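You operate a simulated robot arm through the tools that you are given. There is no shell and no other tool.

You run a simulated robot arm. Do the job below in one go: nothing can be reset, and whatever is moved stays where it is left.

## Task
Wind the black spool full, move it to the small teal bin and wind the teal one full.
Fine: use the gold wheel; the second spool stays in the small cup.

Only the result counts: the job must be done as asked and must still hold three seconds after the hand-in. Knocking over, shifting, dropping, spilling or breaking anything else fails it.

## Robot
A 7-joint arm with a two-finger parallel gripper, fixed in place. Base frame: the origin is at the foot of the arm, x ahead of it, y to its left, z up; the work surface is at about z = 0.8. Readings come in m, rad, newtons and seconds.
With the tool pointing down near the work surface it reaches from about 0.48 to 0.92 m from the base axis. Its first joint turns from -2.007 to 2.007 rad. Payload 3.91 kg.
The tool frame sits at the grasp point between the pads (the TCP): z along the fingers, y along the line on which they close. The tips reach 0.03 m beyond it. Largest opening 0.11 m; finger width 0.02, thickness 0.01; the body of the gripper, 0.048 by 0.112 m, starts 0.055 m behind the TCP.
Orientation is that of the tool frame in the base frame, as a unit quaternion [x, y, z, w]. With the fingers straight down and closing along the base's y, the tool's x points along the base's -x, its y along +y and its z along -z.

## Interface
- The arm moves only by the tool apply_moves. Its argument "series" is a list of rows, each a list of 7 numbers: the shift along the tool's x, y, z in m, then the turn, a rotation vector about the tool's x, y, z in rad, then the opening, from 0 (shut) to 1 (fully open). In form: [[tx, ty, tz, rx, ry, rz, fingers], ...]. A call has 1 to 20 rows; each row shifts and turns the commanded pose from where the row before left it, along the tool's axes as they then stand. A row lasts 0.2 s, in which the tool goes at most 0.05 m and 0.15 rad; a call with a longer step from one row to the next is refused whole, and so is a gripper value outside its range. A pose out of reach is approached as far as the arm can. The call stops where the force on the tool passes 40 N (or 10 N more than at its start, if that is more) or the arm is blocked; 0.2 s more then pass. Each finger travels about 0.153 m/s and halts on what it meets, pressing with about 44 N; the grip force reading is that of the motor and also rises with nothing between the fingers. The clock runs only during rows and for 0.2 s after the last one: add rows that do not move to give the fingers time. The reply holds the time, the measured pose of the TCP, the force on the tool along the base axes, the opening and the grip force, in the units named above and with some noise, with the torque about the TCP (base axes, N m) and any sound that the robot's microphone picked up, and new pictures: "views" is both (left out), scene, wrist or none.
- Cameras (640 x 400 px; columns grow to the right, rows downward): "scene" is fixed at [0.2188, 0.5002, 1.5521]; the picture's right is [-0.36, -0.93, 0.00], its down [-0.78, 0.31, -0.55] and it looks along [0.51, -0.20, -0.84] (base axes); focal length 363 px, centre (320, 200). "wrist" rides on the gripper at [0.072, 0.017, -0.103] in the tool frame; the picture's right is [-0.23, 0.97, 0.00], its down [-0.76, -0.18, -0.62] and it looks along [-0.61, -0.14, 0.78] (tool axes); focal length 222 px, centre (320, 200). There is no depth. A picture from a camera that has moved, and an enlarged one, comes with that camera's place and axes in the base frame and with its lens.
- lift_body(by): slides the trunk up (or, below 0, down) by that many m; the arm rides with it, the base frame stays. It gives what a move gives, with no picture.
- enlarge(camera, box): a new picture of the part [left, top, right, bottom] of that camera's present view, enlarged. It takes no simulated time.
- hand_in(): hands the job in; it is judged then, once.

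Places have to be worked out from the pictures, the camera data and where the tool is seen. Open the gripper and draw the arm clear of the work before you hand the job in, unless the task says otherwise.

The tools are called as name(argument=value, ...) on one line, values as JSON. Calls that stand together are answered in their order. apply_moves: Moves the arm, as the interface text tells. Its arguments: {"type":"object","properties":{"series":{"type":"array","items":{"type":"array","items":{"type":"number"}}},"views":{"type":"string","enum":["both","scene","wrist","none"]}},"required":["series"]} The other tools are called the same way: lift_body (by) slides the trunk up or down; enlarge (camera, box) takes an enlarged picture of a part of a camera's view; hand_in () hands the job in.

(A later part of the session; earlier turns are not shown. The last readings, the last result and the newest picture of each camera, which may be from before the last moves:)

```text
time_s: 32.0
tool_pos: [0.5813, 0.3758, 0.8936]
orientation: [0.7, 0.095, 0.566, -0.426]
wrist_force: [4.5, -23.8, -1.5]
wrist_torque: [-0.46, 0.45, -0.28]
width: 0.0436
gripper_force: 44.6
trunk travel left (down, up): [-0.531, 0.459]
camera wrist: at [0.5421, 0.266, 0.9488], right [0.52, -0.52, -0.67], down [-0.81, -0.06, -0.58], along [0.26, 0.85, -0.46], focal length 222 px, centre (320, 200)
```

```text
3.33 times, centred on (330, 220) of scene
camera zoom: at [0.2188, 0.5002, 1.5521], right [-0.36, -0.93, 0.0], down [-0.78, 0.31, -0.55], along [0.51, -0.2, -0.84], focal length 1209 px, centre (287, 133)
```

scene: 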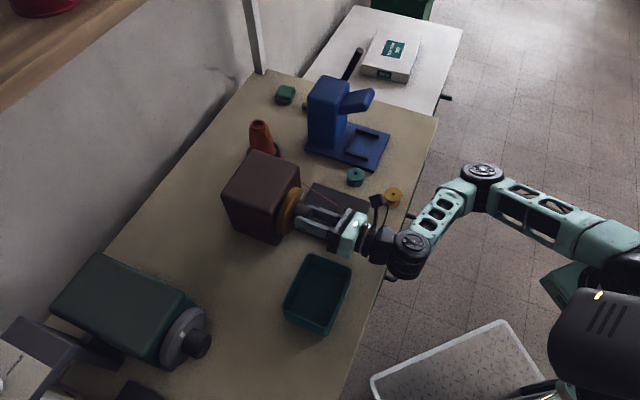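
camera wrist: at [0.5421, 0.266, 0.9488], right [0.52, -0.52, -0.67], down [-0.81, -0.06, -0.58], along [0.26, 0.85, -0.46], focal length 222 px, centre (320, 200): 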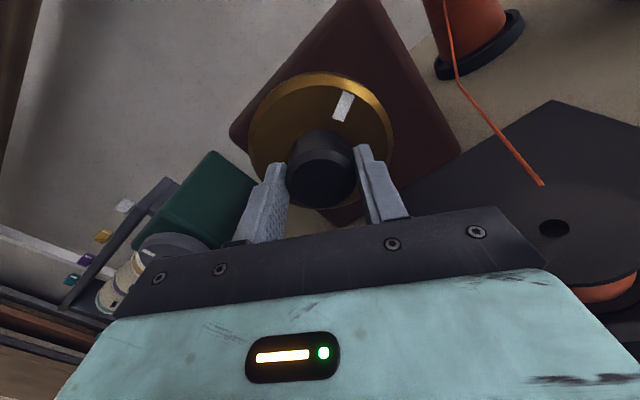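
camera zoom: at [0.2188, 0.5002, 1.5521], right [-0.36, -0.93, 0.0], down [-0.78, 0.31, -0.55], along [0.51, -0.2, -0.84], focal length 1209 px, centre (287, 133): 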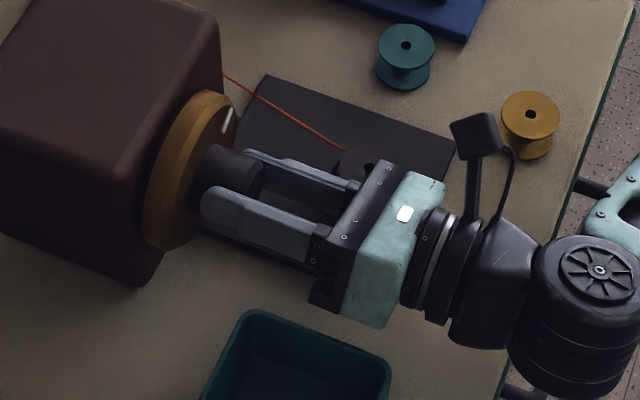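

The wheel turns with the tool. I'll open slightly, nudge about 1 mm right to relieve the side force, and roll back 2.0 rad for the next stroke.

apply_moves(series=[[0, 0, 0, 0, 0, 0, 0.56], [0.0006, 0.001, 0, 0, 0, 0, 0.56], [0, 0, 0, 0, 0, -0.143, 0.56], [0, 0, 0, 0, 0, -0.143, 0.56], [0, 0, 0, 0, 0, -0.143, 0.56], [0, 0, 0, 0, 0, -0.143, 0.56], [0, 0, 0, 0, 0, -0.143, 0.56], [0, 0, 0, 0, 0, -0.143, 0.56], [0, 0, 0, 0, 0, -0.143, 0.56], [0, 0, 0, 0, 0, -0.143, 0.56], [0, 0, 0, 0, 0, -0.143, 0.56], [0, 0, 0, 0, 0, -0.143, 0.56], [0, 0, 0, 0, 0, -0.143, 0.56]], views="both")

enlarge(camera="scene", box=[260, 160, 400, 280])

```text
time_s: 34.8
tool_pos: [0.5806, 0.3745, 0.8951]
orientation: [0.424, 0.565, 0.701, 0.1]
wrist_force: [-0.7, 0.1, 0.9]
wrist_torque: [0.04, -0.01, 0.01]
width: 0.0616
gripper_force: 0.1
trunk travel left (down, up): [-0.531, 0.459]
camera wrist: at [0.4672, 0.3406, 0.9437], right [0.47, -0.47, 0.74], down [-0.03, -0.85, -0.52], along [0.88, 0.23, -0.42], focal length 222 px, centre (320, 200)
```

scene: 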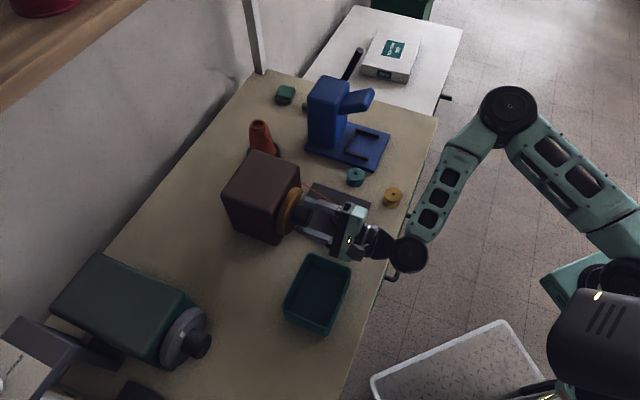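
wrist: 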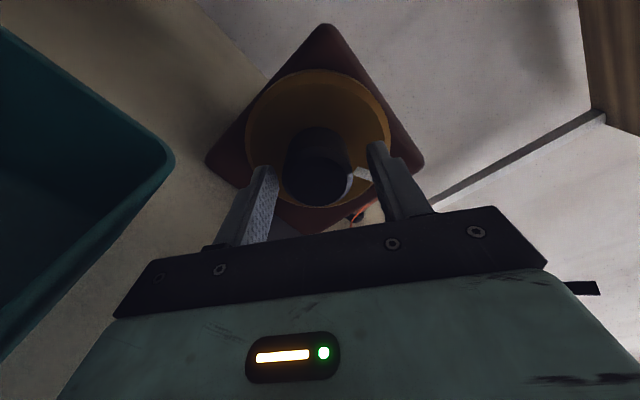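

```text
3.33 times, centred on (330, 220) of scene
camera zoom: at [0.2188, 0.5002, 1.5521], right [-0.36, -0.93, 0.0], down [-0.78, 0.31, -0.55], along [0.51, -0.2, -0.84], focal length 1209 px, centre (287, 133)
```

zoom: 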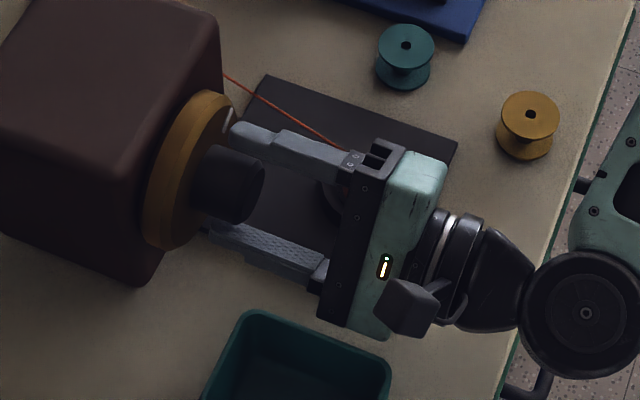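

Bin rim is at z≈0.867 and the camera will pass about 3 cm above it, so it is safe to roll back another 0.43 rad. Then I close and make a 2.0 rad clockwise stroke.

apply_moves(series=[[0, 0, 0, 0, 0, -0.143, 0.56], [0, 0, 0, 0, 0, -0.143, 0.56], [0, 0, 0, 0, 0, -0.143, 0.56], [0, 0, 0, 0, 0, 0, 0], [0, 0, 0, 0, 0, 0, 0], [0, 0, 0, 0, 0, 0, 0]], views="scene")

```text
time_s: 36.2
tool_pos: [0.5819, 0.3751, 0.8918]
orientation: [0.295, 0.643, 0.662, 0.246]
wrist_force: [-3.8, 2.7, -16.0]
wrist_torque: [0.27, -0.27, 0.11]
width: 0.0436
gripper_force: 45.4
trunk travel left (down, up): [-0.531, 0.459]
```

scene: 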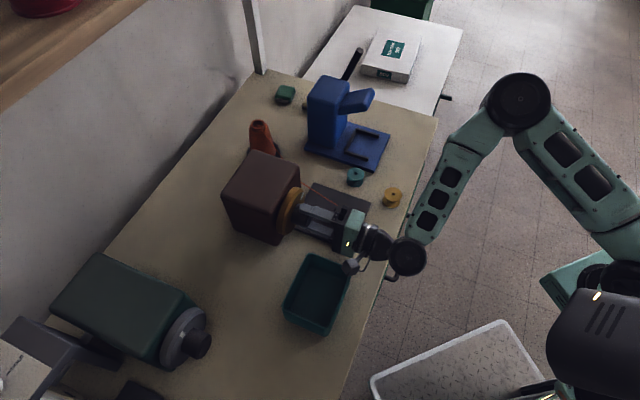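

Closing showed the tool sits slightly high, with −16 N and z pulled to 0.892. I lower the command 1.5 mm and do the 2.0 rad stroke.

apply_moves(series=[[0, -0.0015, 0, 0, 0, 0, 0], [0, 0, 0, 0, 0, 0.143, 0], [0, 0, 0, 0, 0, 0.143, 0], [0, 0, 0, 0, 0, 0.143, 0], [0, 0, 0, 0, 0, 0.143, 0], [0, 0, 0, 0, 0, 0.143, 0], [0, 0, 0, 0, 0, 0.143, 0], [0, 0, 0, 0, 0, 0.143, 0], [0, 0, 0, 0, 0, 0.143, 0], [0, 0, 0, 0, 0, 0.143, 0], [0, 0, 0, 0, 0, 0.143, 0], [0, 0, 0, 0, 0, 0.143, 0], [0, 0, 0, 0, 0, 0.143, 0], [0, 0, 0, 0, 0, 0.143, 0], [0, 0, 0, 0, 0, 0.143, 0]], views="both")

enlarge(camera="wrist", box=[400, 100, 640, 320])

enlarge(camera="scene", box=[260, 160, 400, 280])

```text
time_s: 39.4
tool_pos: [0.5804, 0.3761, 0.8925]
orientation: [0.7, 0.098, 0.564, -0.426]
wrist_force: [-10.4, -8.6, -17.5]
wrist_torque: [-0.16, 0.12, 0.29]
width: 0.0435
gripper_force: 45.0
trunk travel left (down, up): [-0.531, 0.459]
camera wrist: at [0.5424, 0.2671, 0.9472], right [0.52, -0.52, -0.67], down [-0.81, -0.07, -0.58], along [0.26, 0.85, -0.46], focal length 222 px, centre (320, 200)
```

scene: 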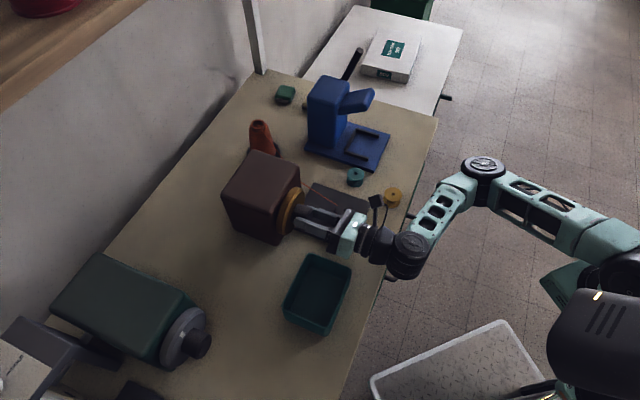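
wrist: 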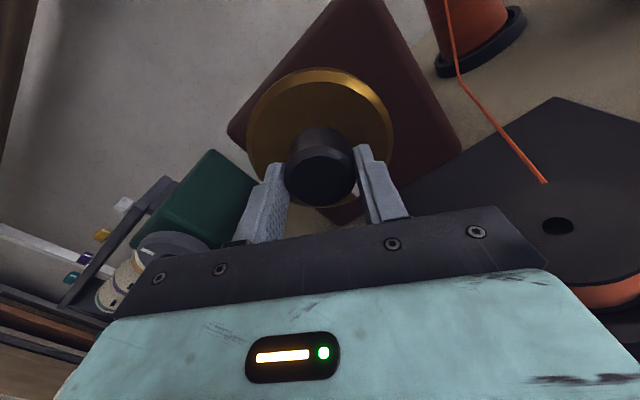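

```text
1.82 times, centred on (520, 210) of wrist
camera zoom: at [0.5424, 0.2671, 0.9472], right [0.52, -0.52, -0.67], down [-0.81, -0.07, -0.58], along [0.26, 0.85, -0.46], focal length 404 px, centre (-44, 182)
```

zoom: 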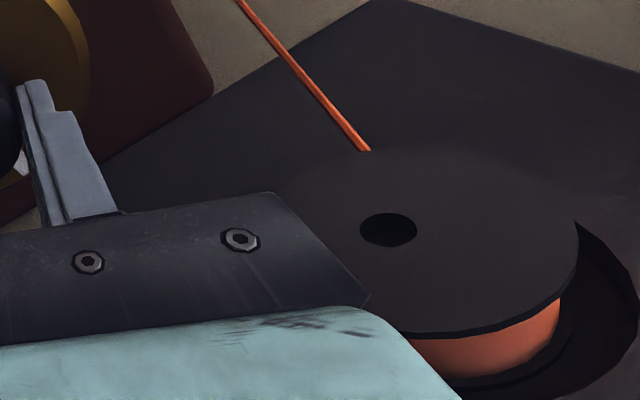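

```text
3.33 times, centred on (330, 220) of scene
camera zoom: at [0.2188, 0.5002, 1.5521], right [-0.36, -0.93, 0.0], down [-0.78, 0.31, -0.55], along [0.51, -0.2, -0.84], focal length 1209 px, centre (287, 133)
```

zoom: 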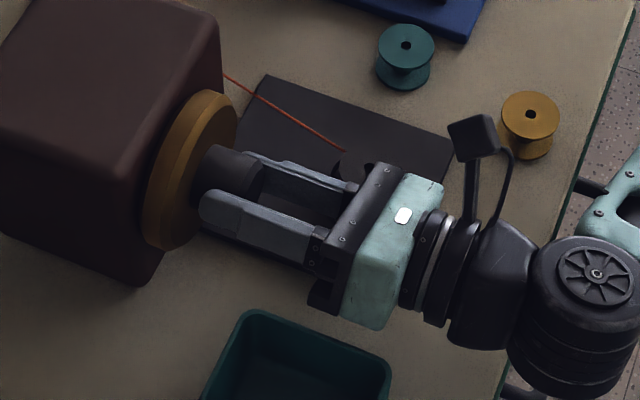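

The wheel mark turned out of view, and this end-of-stroke pose gives a close look at the spool's thread. I'll release, lower 1 mm, and roll back 2.0 rad for the next stroke.

apply_moves(series=[[0, 0, 0, 0, 0, 0, 0.56], [-0.0009, 0.0005, 0, 0, 0, 0, 0.56], [0, 0, 0, 0, 0, -0.143, 0.56], [0, 0, 0, 0, 0, -0.143, 0.56], [0, 0, 0, 0, 0, -0.143, 0.56], [0, 0, 0, 0, 0, -0.143, 0.56], [0, 0, 0, 0, 0, -0.143, 0.56], [0, 0, 0, 0, 0, -0.143, 0.56], [0, 0, 0, 0, 0, -0.143, 0.56], [0, 0, 0, 0, 0, -0.143, 0.56], [0, 0, 0, 0, 0, -0.143, 0.56], [0, 0, 0, 0, 0, -0.143, 0.56], [0, 0, 0, 0, 0, -0.143, 0.56], [0, 0, 0, 0, 0, -0.143, 0.56], [0, 0, 0, 0, 0, -0.143, 0.56], [0, 0, 0, 0, 0, -0.143, 0.56], [0, 0, 0, 0, 0, 0, 0], [0, 0, 0, 0, 0, 0, 0], [0, 0, 0, 0, 0, 0, 0]], views="wrist")

apply_moves(series=[[0, 0, 0, 0, 0, 0, 0], [0, 0, 0, 0, 0, 0.143, 0], [0, 0, 0, 0, 0, 0.143, 0], [0, 0, 0, 0, 0, 0.143, 0], [0, 0, 0, 0, 0, 0.143, 0], [0, 0, 0, 0, 0, 0.143, 0], [0, 0, 0, 0, 0, 0.143, 0], [0, 0, 0, 0, 0, 0.143, 0], [0, 0, 0, 0, 0, 0.143, 0], [0, 0, 0, 0, 0, 0.143, 0], [0, 0, 0, 0, 0, 0.143, 0], [0, 0, 0, 0, 0, 0.143, 0], [0, 0, 0, 0, 0, 0.143, 0], [0, 0, 0, 0, 0, 0.143, 0], [0, 0, 0, 0, 0, 0.143, 0]], views="both")

enlarge(camera="wrist", box=[400, 100, 640, 320])

```text
time_s: 43.4
tool_pos: [0.5801, 0.3761, 0.8914]
orientation: [0.295, 0.643, 0.663, 0.246]
wrist_force: [0.5, 1.3, -0.5]
wrist_torque: [-0.24, 0.24, -0.46]
width: 0.0435
gripper_force: 45.0
trunk travel left (down, up): [-0.531, 0.459]
camera wrist: at [0.457, 0.3524, 0.9144], right [0.21, -0.21, 0.95], down [0.09, -0.97, -0.24], along [0.97, 0.13, -0.19], focal length 222 px, centre (320, 200)
```

wrist: 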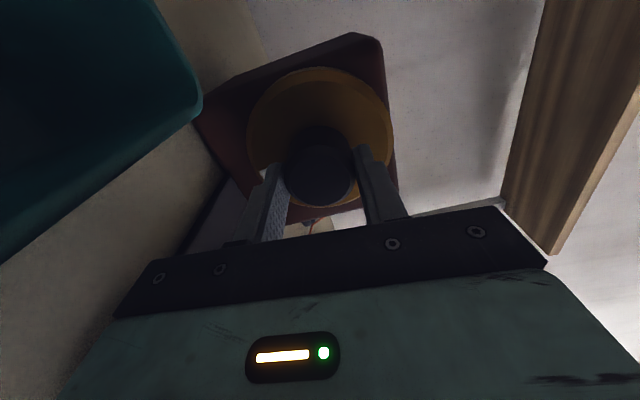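

```text
time_s: 46.6
tool_pos: [0.5802, 0.3746, 0.8913]
orientation: [0.7, 0.098, 0.564, -0.427]
wrist_force: [3.3, 5.7, -0.7]
wrist_torque: [-0.77, 0.71, 0.79]
width: 0.0435
gripper_force: 45.1
trunk travel left (down, up): [-0.531, 0.459]
camera wrist: at [0.5422, 0.2672, 0.9469], right [0.52, -0.52, -0.67], down [-0.81, -0.07, -0.58], along [0.26, 0.85, -0.46], focal length 222 px, centre (320, 200)
```

scene: 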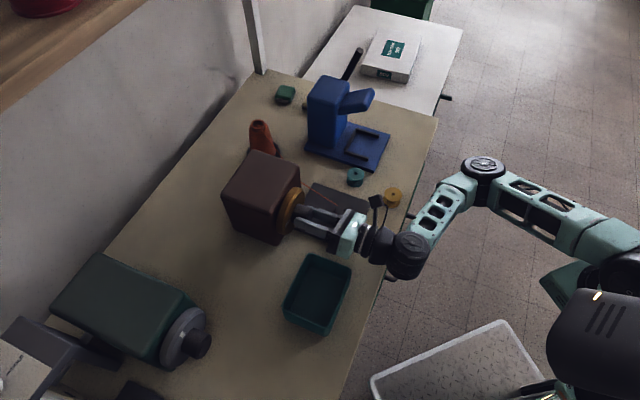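
wrist: 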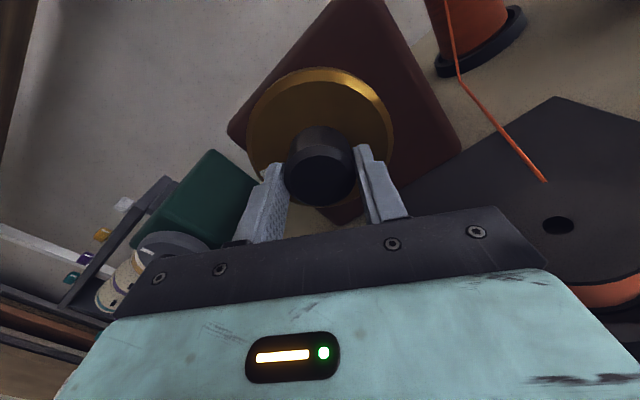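

```text
1.82 times, centred on (520, 210) of wrist
camera zoom: at [0.5422, 0.2672, 0.9469], right [0.52, -0.52, -0.67], down [-0.81, -0.07, -0.58], along [0.26, 0.85, -0.46], focal length 404 px, centre (-44, 182)
```

zoom: 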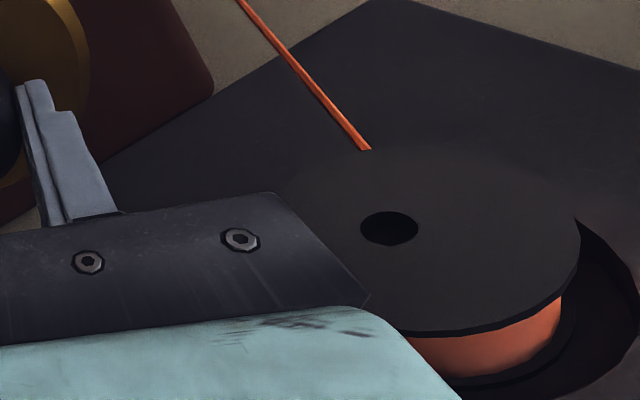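

Forces are near zero and the orange thread looks slightly thicker. I'll run two more full ratchet strokes and compare the same close-up.

apply_moves(series=[[0, 0, 0, 0, 0, 0, 0.56], [0, 0, 0, 0, 0, 0, 0.56], [0, 0, 0, 0, 0, -0.143, 0.56], [0, 0, 0, 0, 0, -0.143, 0.56], [0, 0, 0, 0, 0, -0.143, 0.56], [0, 0, 0, 0, 0, -0.143, 0.56], [0, 0, 0, 0, 0, -0.143, 0.56], [0, 0, 0, 0, 0, -0.143, 0.56], [0, 0, 0, 0, 0, -0.143, 0.56], [0, 0, 0, 0, 0, -0.143, 0.56], [0, 0, 0, 0, 0, -0.143, 0.56], [0, 0, 0, 0, 0, -0.143, 0.56], [0, 0, 0, 0, 0, -0.143, 0.56], [0, 0, 0, 0, 0, -0.143, 0.56], [0, 0, 0, 0, 0, -0.143, 0.56], [0, 0, 0, 0, 0, -0.143, 0.56], [0, 0, 0, 0, 0, 0, 0], [0, 0, 0, 0, 0, 0, 0], [0, 0, 0, 0, 0, 0, 0]], views="none")

apply_moves(series=[[0, 0, 0, 0, 0, 0, 0], [0, 0, 0, 0, 0, 0.143, 0], [0, 0, 0, 0, 0, 0.143, 0], [0, 0, 0, 0, 0, 0.143, 0], [0, 0, 0, 0, 0, 0.143, 0], [0, 0, 0, 0, 0, 0.143, 0], [0, 0, 0, 0, 0, 0.143, 0], [0, 0, 0, 0, 0, 0.143, 0], [0, 0, 0, 0, 0, 0.143, 0], [0, 0, 0, 0, 0, 0.143, 0], [0, 0, 0, 0, 0, 0.143, 0], [0, 0, 0, 0, 0, 0.143, 0], [0, 0, 0, 0, 0, 0.143, 0], [0, 0, 0, 0, 0, 0.143, 0], [0, 0, 0, 0, 0, 0.143, 0]], views="wrist")

enlarge(camera="wrist", box=[400, 100, 640, 320])

```text
time_s: 50.6
tool_pos: [0.5798, 0.3751, 0.8921]
orientation: [0.296, 0.642, 0.664, 0.246]
wrist_force: [-0.6, 0.0, 3.3]
wrist_torque: [-0.04, 0.09, -0.03]
width: 0.0436
gripper_force: 45.1
trunk travel left (down, up): [-0.531, 0.459]
```

```text
time_s: 53.8
tool_pos: [0.5812, 0.376, 0.891]
orientation: [0.7, 0.099, 0.564, -0.427]
wrist_force: [0.1, 7.8, -2.1]
wrist_torque: [0.27, -0.28, -0.2]
width: 0.0436
gripper_force: 44.8
trunk travel left (down, up): [-0.531, 0.459]
camera wrist: at [0.5421, 0.2672, 0.9464], right [0.52, -0.52, -0.67], down [-0.81, -0.07, -0.58], along [0.26, 0.85, -0.46], focal length 222 px, centre (320, 200)
```

wrist: 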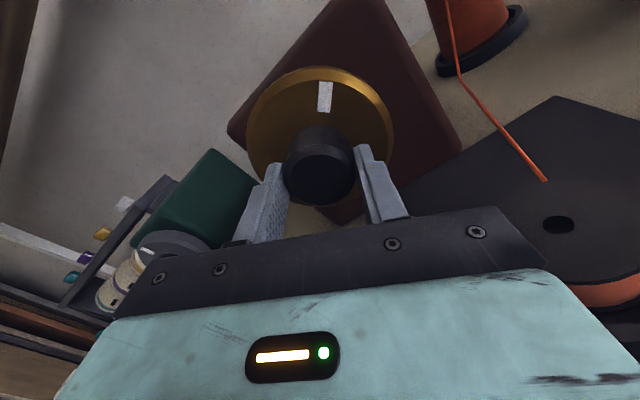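

```text
1.82 times, centred on (520, 210) of wrist
camera zoom: at [0.5421, 0.2672, 0.9464], right [0.52, -0.52, -0.67], down [-0.81, -0.07, -0.58], along [0.26, 0.85, -0.46], focal length 404 px, centre (-44, 182)
```

zoom: 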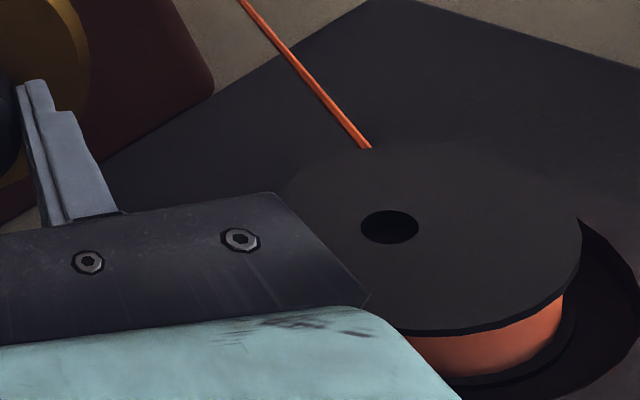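

The mark shows nearly one full turn over three strokes, so there is no slip. I'll zoom in harder on the spool to read its fill level.

enlarge(camera="wrist", box=[540, 200, 640, 320])

enlarge(camera="scene", box=[310, 190, 370, 230])

```text
3.33 times, centred on (590, 260) of wrist
camera zoom: at [0.5421, 0.2672, 0.9464], right [0.52, -0.52, -0.67], down [-0.81, -0.07, -0.58], along [0.26, 0.85, -0.46], focal length 740 px, centre (-580, 0)
```

zoom: 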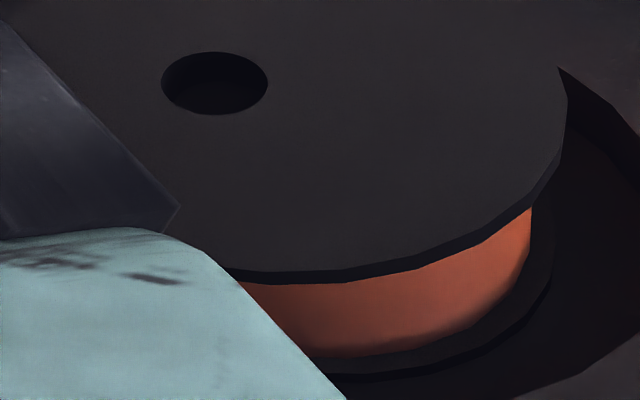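

```text
10.00 times, centred on (340, 210) of scene
camera zoom: at [0.2188, 0.5002, 1.5521], right [-0.36, -0.93, 0.0], down [-0.78, 0.31, -0.55], along [0.51, -0.2, -0.84], focal length 3628 px, centre (120, 100)
```

zoom: 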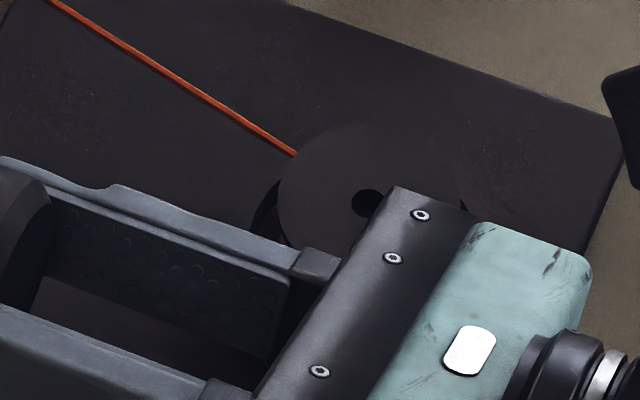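

The zoom shows the orange winding at roughly 90–94% of the flange radius, with a dark ring of the lower flange still visible. I'll do another stroke and compare the same zoom.

apply_moves(series=[[0, 0, 0, 0, 0, 0, 0.56], [0, 0, 0, 0, 0, 0, 0.56], [0, 0, 0, 0, 0, -0.143, 0.56], [0, 0, 0, 0, 0, -0.143, 0.56], [0, 0, 0, 0, 0, -0.143, 0.56], [0, 0, 0, 0, 0, -0.143, 0.56], [0, 0, 0, 0, 0, -0.143, 0.56], [0, 0, 0, 0, 0, -0.143, 0.56], [0, 0, 0, 0, 0, -0.143, 0.56], [0, 0, 0, 0, 0, -0.143, 0.56], [0, 0, 0, 0, 0, -0.143, 0.56], [0, 0, 0, 0, 0, -0.143, 0.56], [0, 0, 0, 0, 0, -0.143, 0.56], [0, 0, 0, 0, 0, -0.143, 0.56], [0, 0, 0, 0, 0, -0.143, 0.56], [0, 0, 0, 0, 0, -0.143, 0.56], [0, 0, 0, 0, 0, 0, 0], [0, 0, 0, 0, 0, 0, 0], [0, 0, 0, 0, 0, 0, 0]], views="none")

apply_moves(series=[[0, 0, 0, 0, 0, 0, 0], [0, 0, 0, 0, 0, 0.143, 0], [0, 0, 0, 0, 0, 0.143, 0], [0, 0, 0, 0, 0, 0.143, 0], [0, 0, 0, 0, 0, 0.143, 0], [0, 0, 0, 0, 0, 0.143, 0], [0, 0, 0, 0, 0, 0.143, 0], [0, 0, 0, 0, 0, 0.143, 0], [0, 0, 0, 0, 0, 0.143, 0], [0, 0, 0, 0, 0, 0.143, 0], [0, 0, 0, 0, 0, 0.143, 0], [0, 0, 0, 0, 0, 0.143, 0], [0, 0, 0, 0, 0, 0.143, 0], [0, 0, 0, 0, 0, 0.143, 0], [0, 0, 0, 0, 0, 0.143, 0]], views="wrist")

enlarge(camera="wrist", box=[540, 200, 640, 320])

```text
time_s: 57.8
tool_pos: [0.5798, 0.3774, 0.8922]
orientation: [0.295, 0.642, 0.664, 0.246]
wrist_force: [-1.7, 1.4, 3.1]
wrist_torque: [-0.18, 0.18, -0.2]
width: 0.0435
gripper_force: 45.3
trunk travel left (down, up): [-0.531, 0.459]
```

```text
time_s: 61.0
tool_pos: [0.5797, 0.3746, 0.8922]
orientation: [0.7, 0.098, 0.566, -0.425]
wrist_force: [-1.9, 5.2, 19.2]
wrist_torque: [-0.15, 0.18, 0.33]
width: 0.0432
gripper_force: 44.8
trunk travel left (down, up): [-0.531, 0.459]
camera wrist: at [0.5421, 0.2666, 0.9471], right [0.52, -0.52, -0.67], down [-0.81, -0.07, -0.58], along [0.26, 0.85, -0.46], focal length 222 px, centre (320, 200)
```

wrist: 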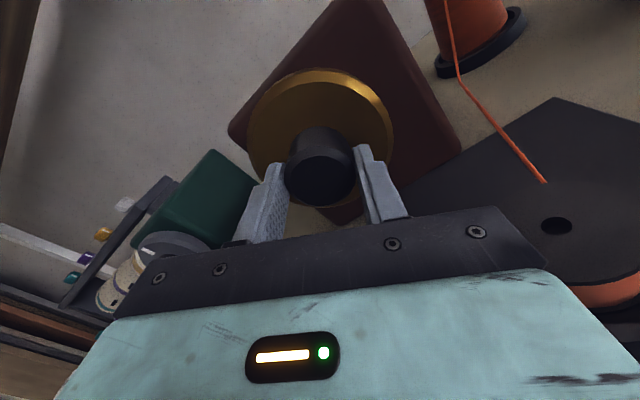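

```text
3.33 times, centred on (590, 260) of wrist
camera zoom: at [0.5421, 0.2666, 0.9471], right [0.52, -0.52, -0.67], down [-0.81, -0.07, -0.58], along [0.26, 0.85, -0.46], focal length 740 px, centre (-580, 0)
```

zoom: 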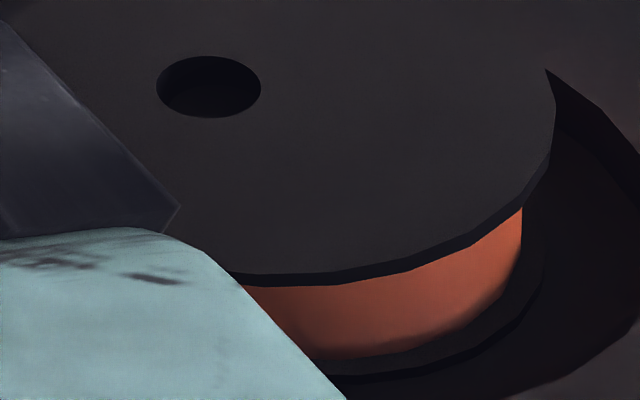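

Growth per stroke is small but real, the forces are fine and there is no slip. I'll chain three more strokes and compare the zoom.

apply_moves(series=[[0, 0, 0, 0, 0, 0, 0.56], [0, 0, 0, 0, 0, 0, 0.56], [0, 0, 0, 0, 0, -0.143, 0.56], [0, 0, 0, 0, 0, -0.143, 0.56], [0, 0, 0, 0, 0, -0.143, 0.56], [0, 0, 0, 0, 0, -0.143, 0.56], [0, 0, 0, 0, 0, -0.143, 0.56], [0, 0, 0, 0, 0, -0.143, 0.56], [0, 0, 0, 0, 0, -0.143, 0.56], [0, 0, 0, 0, 0, -0.143, 0.56], [0, 0, 0, 0, 0, -0.143, 0.56], [0, 0, 0, 0, 0, -0.143, 0.56], [0, 0, 0, 0, 0, -0.143, 0.56], [0, 0, 0, 0, 0, -0.143, 0.56], [0, 0, 0, 0, 0, -0.143, 0.56], [0, 0, 0, 0, 0, -0.143, 0.56], [0, 0, 0, 0, 0, 0, 0], [0, 0, 0, 0, 0, 0, 0], [0, 0, 0, 0, 0, 0, 0]], views="none")

apply_moves(series=[[0, 0, 0, 0, 0, 0, 0], [0, 0, 0, 0, 0, 0.143, 0], [0, 0, 0, 0, 0, 0.143, 0], [0, 0, 0, 0, 0, 0.143, 0], [0, 0, 0, 0, 0, 0.143, 0], [0, 0, 0, 0, 0, 0.143, 0], [0, 0, 0, 0, 0, 0.143, 0], [0, 0, 0, 0, 0, 0.143, 0], [0, 0, 0, 0, 0, 0.143, 0], [0, 0, 0, 0, 0, 0.143, 0], [0, 0, 0, 0, 0, 0.143, 0], [0, 0, 0, 0, 0, 0.143, 0], [0, 0, 0, 0, 0, 0.143, 0], [0, 0, 0, 0, 0, 0.143, 0], [0, 0, 0, 0, 0, 0.143, 0]], views="none")

apply_moves(series=[[0, 0, 0, 0, 0, 0, 0.56], [0, 0, 0, 0, 0, 0, 0.56], [0, 0, 0, 0, 0, -0.143, 0.56], [0, 0, 0, 0, 0, -0.143, 0.56], [0, 0, 0, 0, 0, -0.143, 0.56], [0, 0, 0, 0, 0, -0.143, 0.56], [0, 0, 0, 0, 0, -0.143, 0.56], [0, 0, 0, 0, 0, -0.143, 0.56], [0, 0, 0, 0, 0, -0.143, 0.56], [0, 0, 0, 0, 0, -0.143, 0.56], [0, 0, 0, 0, 0, -0.143, 0.56], [0, 0, 0, 0, 0, -0.143, 0.56], [0, 0, 0, 0, 0, -0.143, 0.56], [0, 0, 0, 0, 0, -0.143, 0.56], [0, 0, 0, 0, 0, -0.143, 0.56], [0, 0, 0, 0, 0, -0.143, 0.56], [0, 0, 0, 0, 0, 0, 0], [0, 0, 0, 0, 0, 0, 0], [0, 0, 0, 0, 0, 0, 0]], views="none")

apply_moves(series=[[0, 0, 0, 0, 0, 0, 0], [0, 0, 0, 0, 0, 0.143, 0], [0, 0, 0, 0, 0, 0.143, 0], [0, 0, 0, 0, 0, 0.143, 0], [0, 0, 0, 0, 0, 0.143, 0], [0, 0, 0, 0, 0, 0.143, 0], [0, 0, 0, 0, 0, 0.143, 0], [0, 0, 0, 0, 0, 0.143, 0], [0, 0, 0, 0, 0, 0.143, 0], [0, 0, 0, 0, 0, 0.143, 0], [0, 0, 0, 0, 0, 0.143, 0], [0, 0, 0, 0, 0, 0.143, 0], [0, 0, 0, 0, 0, 0.143, 0], [0, 0, 0, 0, 0, 0.143, 0], [0, 0, 0, 0, 0, 0.143, 0]], views="wrist")

enlarge(camera="wrist", box=[540, 200, 640, 320])

```text
time_s: 65.0
tool_pos: [0.5793, 0.3747, 0.8913]
orientation: [0.295, 0.642, 0.664, 0.245]
wrist_force: [-0.1, 0.5, 8.3]
wrist_torque: [-0.13, 0.13, -0.14]
width: 0.0436
gripper_force: 44.7
trunk travel left (down, up): [-0.531, 0.459]
```

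```text
time_s: 68.2
tool_pos: [0.5816, 0.376, 0.8905]
orientation: [0.699, 0.098, 0.565, -0.426]
wrist_force: [13.2, 11.2, 17.4]
wrist_torque: [0.67, -0.75, -0.26]
width: 0.0438
gripper_force: 45.0
trunk travel left (down, up): [-0.531, 0.459]
```

```text
time_s: 72.2
tool_pos: [0.5803, 0.3752, 0.8935]
orientation: [0.295, 0.641, 0.664, 0.246]
wrist_force: [1.0, 0.1, 6.7]
wrist_torque: [-0.42, 0.41, -0.14]
width: 0.0434
gripper_force: 45.0
trunk travel left (down, up): [-0.531, 0.459]
```

```text
time_s: 75.4
tool_pos: [0.5793, 0.3748, 0.8921]
orientation: [0.699, 0.097, 0.565, -0.427]
wrist_force: [1.7, -7.6, 17.9]
wrist_torque: [0.03, -0.06, -0.67]
width: 0.0435
gripper_force: 44.9
trunk travel left (down, up): [-0.531, 0.459]
camera wrist: at [0.5417, 0.2666, 0.9469], right [0.52, -0.52, -0.67], down [-0.81, -0.07, -0.58], along [0.26, 0.85, -0.46], focal length 222 px, centre (320, 200)
```

wrist: 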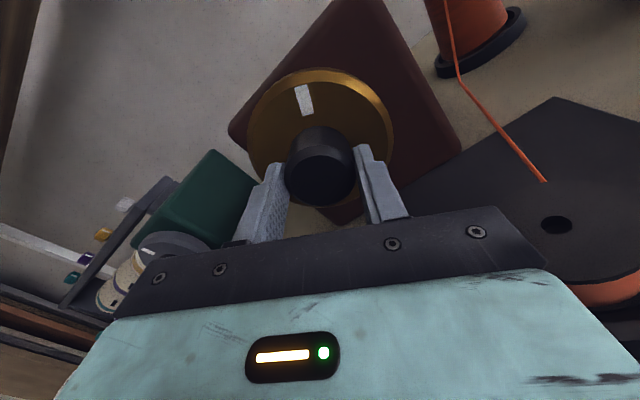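

```text
3.33 times, centred on (590, 260) of wrist
camera zoom: at [0.5417, 0.2666, 0.9469], right [0.52, -0.52, -0.67], down [-0.81, -0.07, -0.58], along [0.26, 0.85, -0.46], focal length 740 px, centre (-580, 0)
```

zoom: 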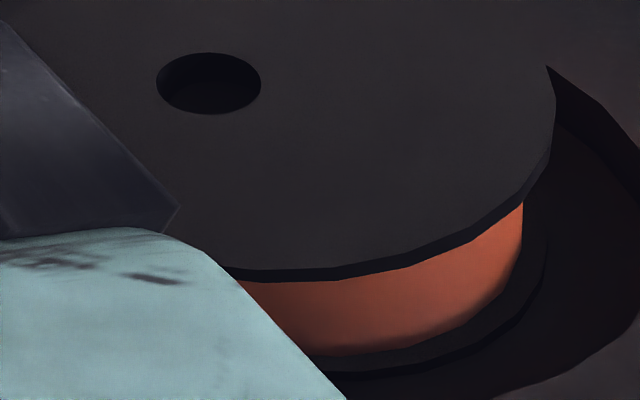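

The wheel keeps turning but the winding hasn't grown over the last three strokes, so it may already be full. I'll release, retract along the axis and compare the spool with the initial scene view.

apply_moves(series=[[0, 0, 0, 0, 0, 0, 0.8], [0, 0, 0, 0, 0, 0, 0.8], [0, 0, -0.02, 0, 0, -0.1, 0.8], [0, 0, -0.03, 0, 0, -0.1, 0.8], [0, 0, -0.03, 0, 0, -0.1, 0.8], [0, 0, -0.03, 0, 0, -0.1, 0.8], [0, 0, -0.03, 0, 0, -0.1, 0.8], [0, 0, 0, 0, 0, 0, 0.8]], views="both")

enlarge(camera="scene", box=[270, 170, 370, 250])

enlarge(camera="wrist", box=[360, 60, 560, 220])

```text
time_s: 77.2
tool_pos: [0.479, 0.2768, 0.8932]
orientation: [0.654, 0.269, 0.653, -0.272]
wrist_force: [-0.2, 0.2, -0.3]
wrist_torque: [0.04, 0.02, -0.01]
width: 0.088
gripper_force: 0.1
trunk travel left (down, up): [-0.531, 0.459]
camera wrist: at [0.4184, 0.191, 0.9665], right [0.69, -0.69, -0.23], down [-0.57, -0.31, -0.76], along [0.45, 0.66, -0.6], focal length 222 px, centre (320, 200)
```

scene: 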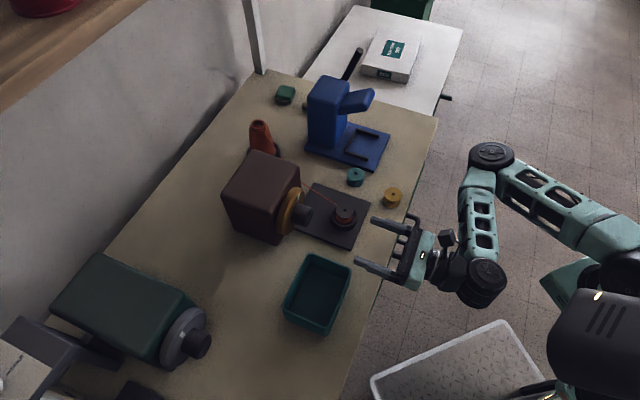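
wrist: 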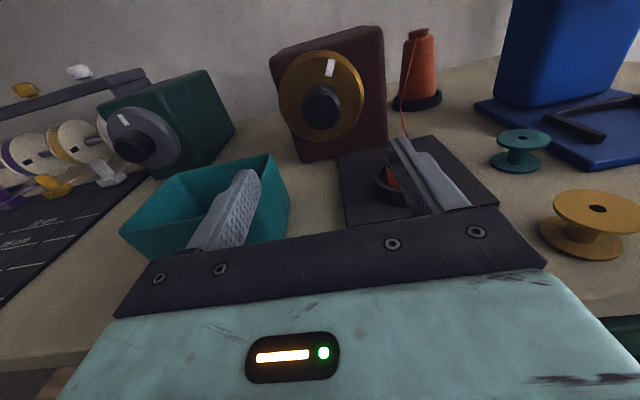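

```text
5.00 times, centred on (320, 210) of scene
camera zoom: at [0.2188, 0.5002, 1.5521], right [-0.36, -0.93, 0.0], down [-0.78, 0.31, -0.55], along [0.51, -0.2, -0.84], focal length 1814 px, centre (320, 150)
```

zoom: 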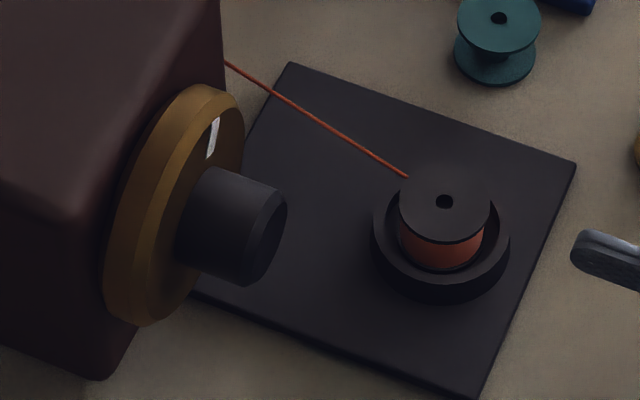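

```text
2.50 times, centred on (460, 140) of wrist
camera zoom: at [0.4184, 0.191, 0.9665], right [0.69, -0.69, -0.23], down [-0.57, -0.31, -0.76], along [0.45, 0.66, -0.6], focal length 555 px, centre (-30, 350)
```

zoom: 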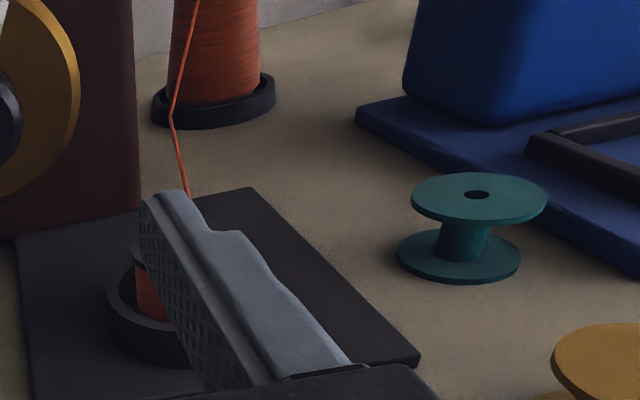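

Compared with the start, the orange winding now fills nearly to the flange edge and has stopped growing, so the black spool is full. Next I'll raise the trunk back and turn the tool to point down for picking.

lift_body(by=0.169)

apply_moves(series=[[0, 0, 0, 0, 0, -0.1428, 0.8], [0, 0, 0, 0, 0, -0.1428, 0.8], [0, 0, 0, 0, 0, -0.1428, 0.8], [0, 0, 0, 0, 0, -0.1428, 0.8], [0, 0, 0, 0, 0, -0.1428, 0.8], [0, 0, 0, 0, 0, -0.1428, 0.8], [0, 0, 0, 0, 0, -0.1428, 0.8], [0, 0, 0, 0, 0, -0.1428, 0.8], [0, 0, 0, 0, 0, -0.1428, 0.8], [0, 0, 0, 0, 0, -0.1428, 0.8], [0, 0, 0, 0, 0, -0.1428, 0.8], [0, 0, 0, 0, 0, 0, 0.8]], views="none")

apply_moves(series=[[0, 0, 0, 0, 0, -0.1428, 0.8], [0, 0, 0, 0, 0, -0.1428, 0.8], [0, 0, 0, 0, 0, -0.1428, 0.8], [0, 0, 0, 0, 0, -0.1428, 0.8], [0, 0, 0, 0, 0, -0.1428, 0.8], [0, 0, 0, 0, 0, -0.1428, 0.8], [0, 0, 0, 0, 0, -0.1428, 0.8], [0, 0, 0, 0, 0, -0.1428, 0.8], [0, 0, 0, 0, 0, -0.1428, 0.8], [0, 0, 0, 0, 0, -0.1428, 0.8], [0, 0, 0, 0, 0, -0.1428, 0.8], [0, 0, 0, 0, 0, 0, 0.8]], views="scene")

```text
time_s: 79.1
tool_pos: [0.4806, 0.2763, 1.0635]
orientation: [0.654, 0.269, 0.653, -0.273]
wrist_force: [0.2, -0.5, 0.3]
wrist_torque: [0.0, 0.03, 0.02]
width: 0.0876
gripper_force: 0.0
trunk travel left (down, up): [-0.7, 0.29]
```

```text
time_s: 81.7
tool_pos: [0.4796, 0.2771, 1.062]
orientation: [0.272, 0.652, 0.654, 0.269]
wrist_force: [0.5, -0.2, -0.5]
wrist_torque: [0.02, 0.04, 0.01]
width: 0.088
gripper_force: 0.1
trunk travel left (down, up): [-0.7, 0.29]
```

```text
time_s: 84.3
tool_pos: [0.4809, 0.2769, 1.0628]
orientation: [-0.269, 0.654, 0.272, 0.653]
wrist_force: [-0.5, 0.4, 0.2]
wrist_torque: [0.0, 0.02, 0.0]
width: 0.0882
gripper_force: 0.0
trunk travel left (down, up): [-0.7, 0.29]
```

scene: 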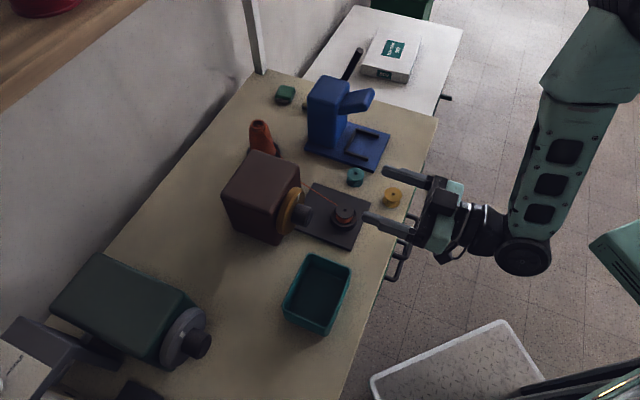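

Roll is restored. Now I'll pitch the tool to point straight down and move over the spool at a safe height.

apply_moves(series=[[0, 0, 0, 0, 0.1428, 0, 0.8], [0, 0, 0, 0, 0.1428, 0, 0.8], [0, 0, 0, 0, 0.1428, 0, 0.8], [0, 0, 0, 0, 0.1428, 0, 0.8], [0, 0, 0, 0, 0.1428, 0, 0.8], [0, 0, 0, 0, 0.1428, 0, 0.8], [0, 0, 0, 0, 0.1428, 0, 0.8], [0, 0, 0, 0, 0.1428, 0, 0.8], [0, 0, 0, 0, 0.1428, 0, 0.8], [0, 0, 0, 0, 0.1428, 0, 0.8], [0, 0, 0, 0, 0.1428, 0, 0.8], [-0.0316, -0.0255, 0, 0, 0, 0, 0.8], [-0.0316, -0.0255, 0, 0, 0, 0, 0.8], [-0.0316, -0.0254, 0, 0, 0, 0, 0.8], [0, 0, 0, 0, 0, 0, 0.8], [0, 0, 0, 0, 0, 0, 0.8]], views="both")

enlarge(camera="wrist", box=[200, 60, 480, 240])

```text
time_s: 87.7
tool_pos: [0.6015, 0.2905, 1.0607]
orientation: [-0.382, 0.924, 0.004, 0.0]
wrist_force: [0.3, -0.6, 0.4]
wrist_torque: [0.01, -0.02, 0.0]
width: 0.0879
gripper_force: 0.0
trunk travel left (down, up): [-0.7, 0.29]
camera wrist: at [0.5398, 0.2508, 1.1646], right [-0.53, 0.85, 0.01], down [0.67, 0.41, 0.62], along [0.53, 0.33, -0.78], focal length 222 px, centre (320, 200)
```

scene: 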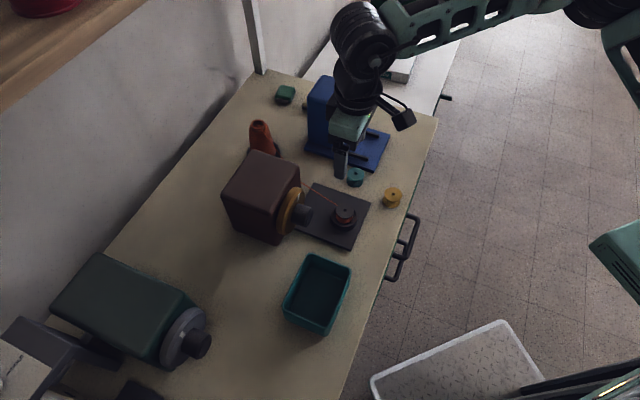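
wrist: 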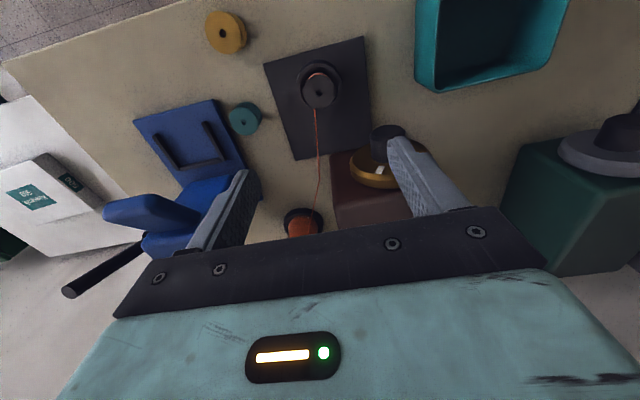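

```text
2.22 times, centred on (340, 150) of wrist
camera zoom: at [0.5398, 0.2508, 1.1646], right [-0.53, 0.85, 0.01], down [0.67, 0.41, 0.62], along [0.53, 0.33, -0.78], focal length 494 px, centre (276, 311)
```

zoom: 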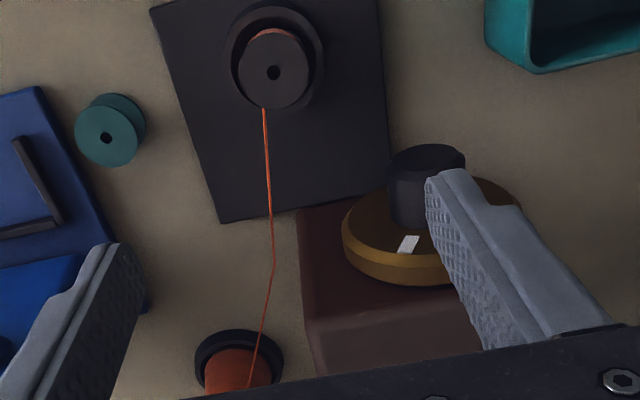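

The TCP is centred over the spool within 1 mm. I'll narrow the fingers to 66 mm, remove the slight tilt, and descend partway for a check.

apply_moves(series=[[0, 0, 0.03, 0.0074, 0, 0, 0.6], [0, 0, 0.035, 0, 0, 0, 0.6], [0, 0, 0.035, 0, 0, 0, 0.6], [0, 0, 0.035, 0, 0, 0, 0.6], [0, 0, 0, 0, 0, 0, 0.6], [0, 0, 0, 0, 0, 0, 0.6]], views="both")

enlarge(camera="wrist", box=[200, 60, 480, 240])

enlarge(camera="scene", box=[290, 130, 410, 250])

```text
time_s: 89.1
tool_pos: [0.6027, 0.29, 0.9279]
orientation: [-0.383, 0.924, 0.0, 0.001]
wrist_force: [0.4, 0.9, 0.2]
wrist_torque: [0.0, 0.01, -0.02]
width: 0.066
gripper_force: 0.0
trunk travel left (down, up): [-0.7, 0.29]
camera wrist: at [0.5402, 0.2506, 1.0311], right [-0.53, 0.85, 0.0], down [0.66, 0.41, 0.62], along [0.53, 0.33, -0.78], focal length 222 px, centre (320, 200)
```

scene: 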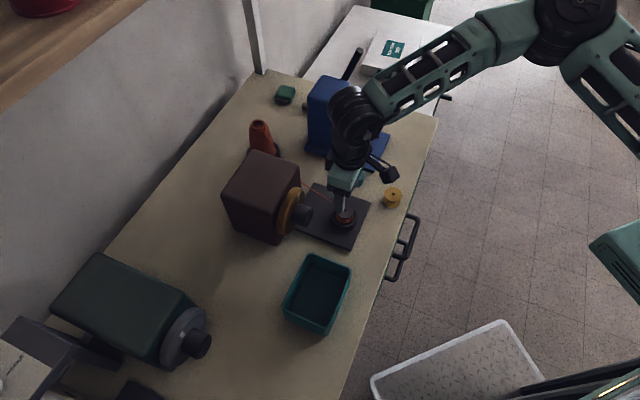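
wrist: 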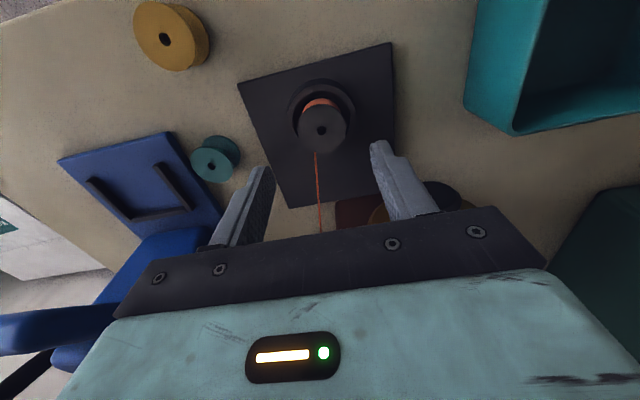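

```text
2.22 times, centred on (340, 150) of wrist
camera zoom: at [0.5402, 0.2506, 1.0311], right [-0.53, 0.85, 0.0], down [0.66, 0.41, 0.62], along [0.53, 0.33, -0.78], focal length 494 px, centre (276, 311)
```

zoom: 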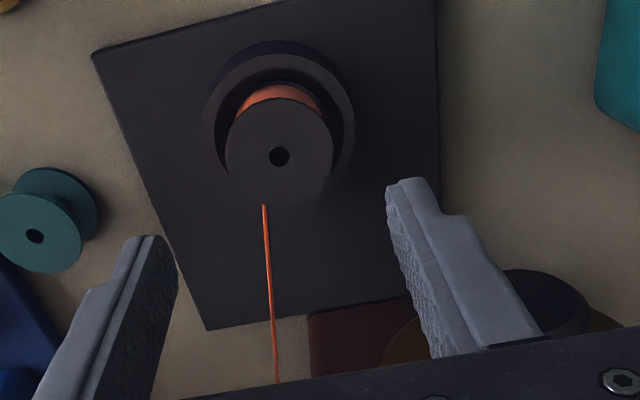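

```text
3.33 times, centred on (350, 190) of scene
camera zoom: at [0.2188, 0.5002, 1.5521], right [-0.36, -0.93, 0.0], down [-0.78, 0.31, -0.55], along [0.51, -0.2, -0.84], focal length 1209 px, centre (220, 233)
```

zoom: 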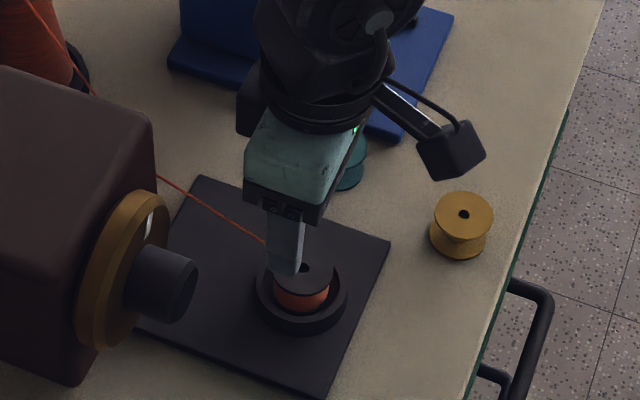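

The spool is within 2 mm of centre. I'll descend 66 mm so the tips sit just below the top flange and look before closing.

apply_moves(series=[[0, 0.0012, 0.03, 0, 0, 0, 0.6], [0, 0, 0.025, 0, 0, 0, 0.6], [0, 0, 0.011, 0, 0, 0, 0.6], [0, 0, 0, 0, 0, 0, 0.6]], views="both")

enlarge(camera="wrist", box=[220, 80, 440, 240])

enlarge(camera="scene", box=[310, 170, 380, 240])

```text
time_s: 90.1
tool_pos: [0.6008, 0.2912, 0.8626]
orientation: [-0.383, 0.924, 0.0, 0.001]
wrist_force: [0.1, 0.6, 0.3]
wrist_torque: [-0.02, -0.04, 0.03]
width: 0.0659
gripper_force: 0.2
trunk travel left (down, up): [-0.7, 0.29]
camera wrist: at [0.5368, 0.2516, 0.9651], right [-0.53, 0.85, 0.0], down [0.66, 0.41, 0.62], along [0.53, 0.33, -0.78], focal length 222 px, centre (320, 200)
```

scene: 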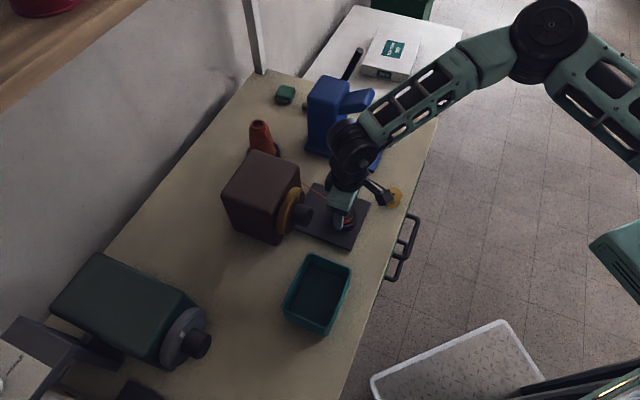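
wrist: 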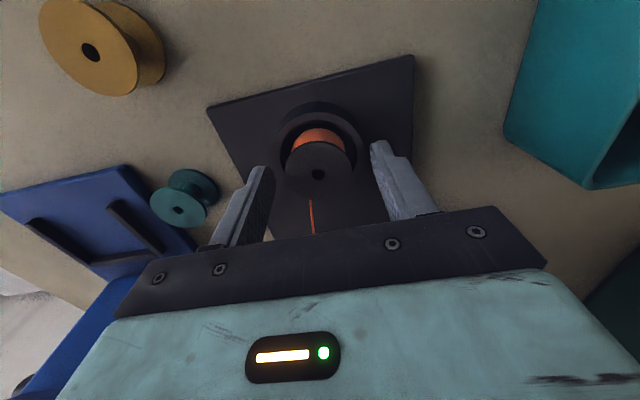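

```text
2.50 times, centred on (330, 160) of wrist
camera zoom: at [0.5368, 0.2516, 0.9651], right [-0.53, 0.85, 0.0], down [0.66, 0.41, 0.62], along [0.53, 0.33, -0.78], focal length 555 px, centre (295, 300)
```

zoom: 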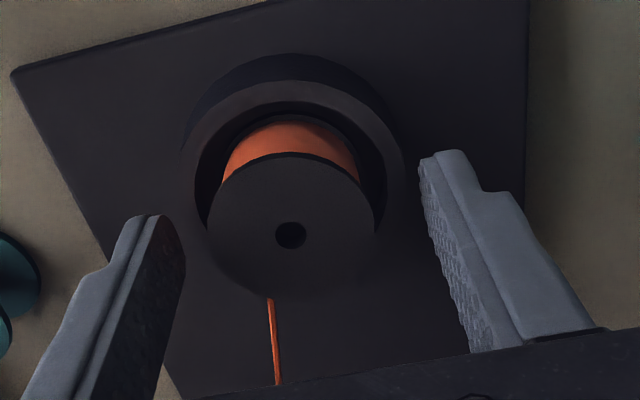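

```text
5.71 times, centred on (345, 205) of scene
camera zoom: at [0.2188, 0.5002, 1.5521], right [-0.36, -0.93, 0.0], down [-0.78, 0.31, -0.55], along [0.51, -0.2, -0.84], focal length 2073 px, centre (177, 171)
```

zoom: 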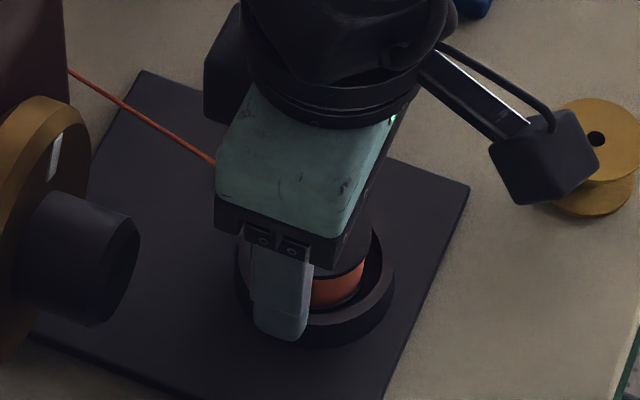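

The tool is centred within about 1 mm and the tips are about 12 mm below the spool top, above the cup rim. I'll close to grip the spool.

apply_moves(series=[[0, 0, 0, 0, 0, 0, 0.45], [0, 0, 0, 0, 0, 0, 0.3], [0, 0, 0, 0, 0, 0, 0.2], [0, 0, 0, 0, 0, 0, 0.2]], views="wrist")

```text
time_s: 91.1
tool_pos: [0.6004, 0.2914, 0.8613]
orientation: [-0.383, 0.924, 0.0, 0.001]
wrist_force: [-0.1, 0.2, 0.6]
wrist_torque: [0.01, 0.01, 0.01]
width: 0.037
gripper_force: 44.0
trunk travel left (down, up): [-0.7, 0.29]
camera wrist: at [0.5368, 0.2515, 0.9652], right [-0.53, 0.85, 0.0], down [0.66, 0.41, 0.62], along [0.53, 0.33, -0.78], focal length 222 px, centre (320, 200)
```

wrist: 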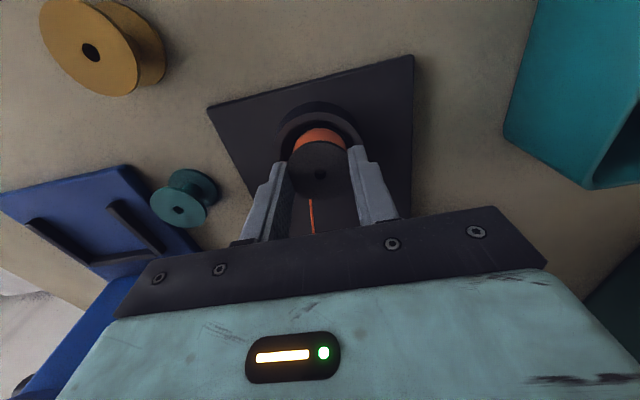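

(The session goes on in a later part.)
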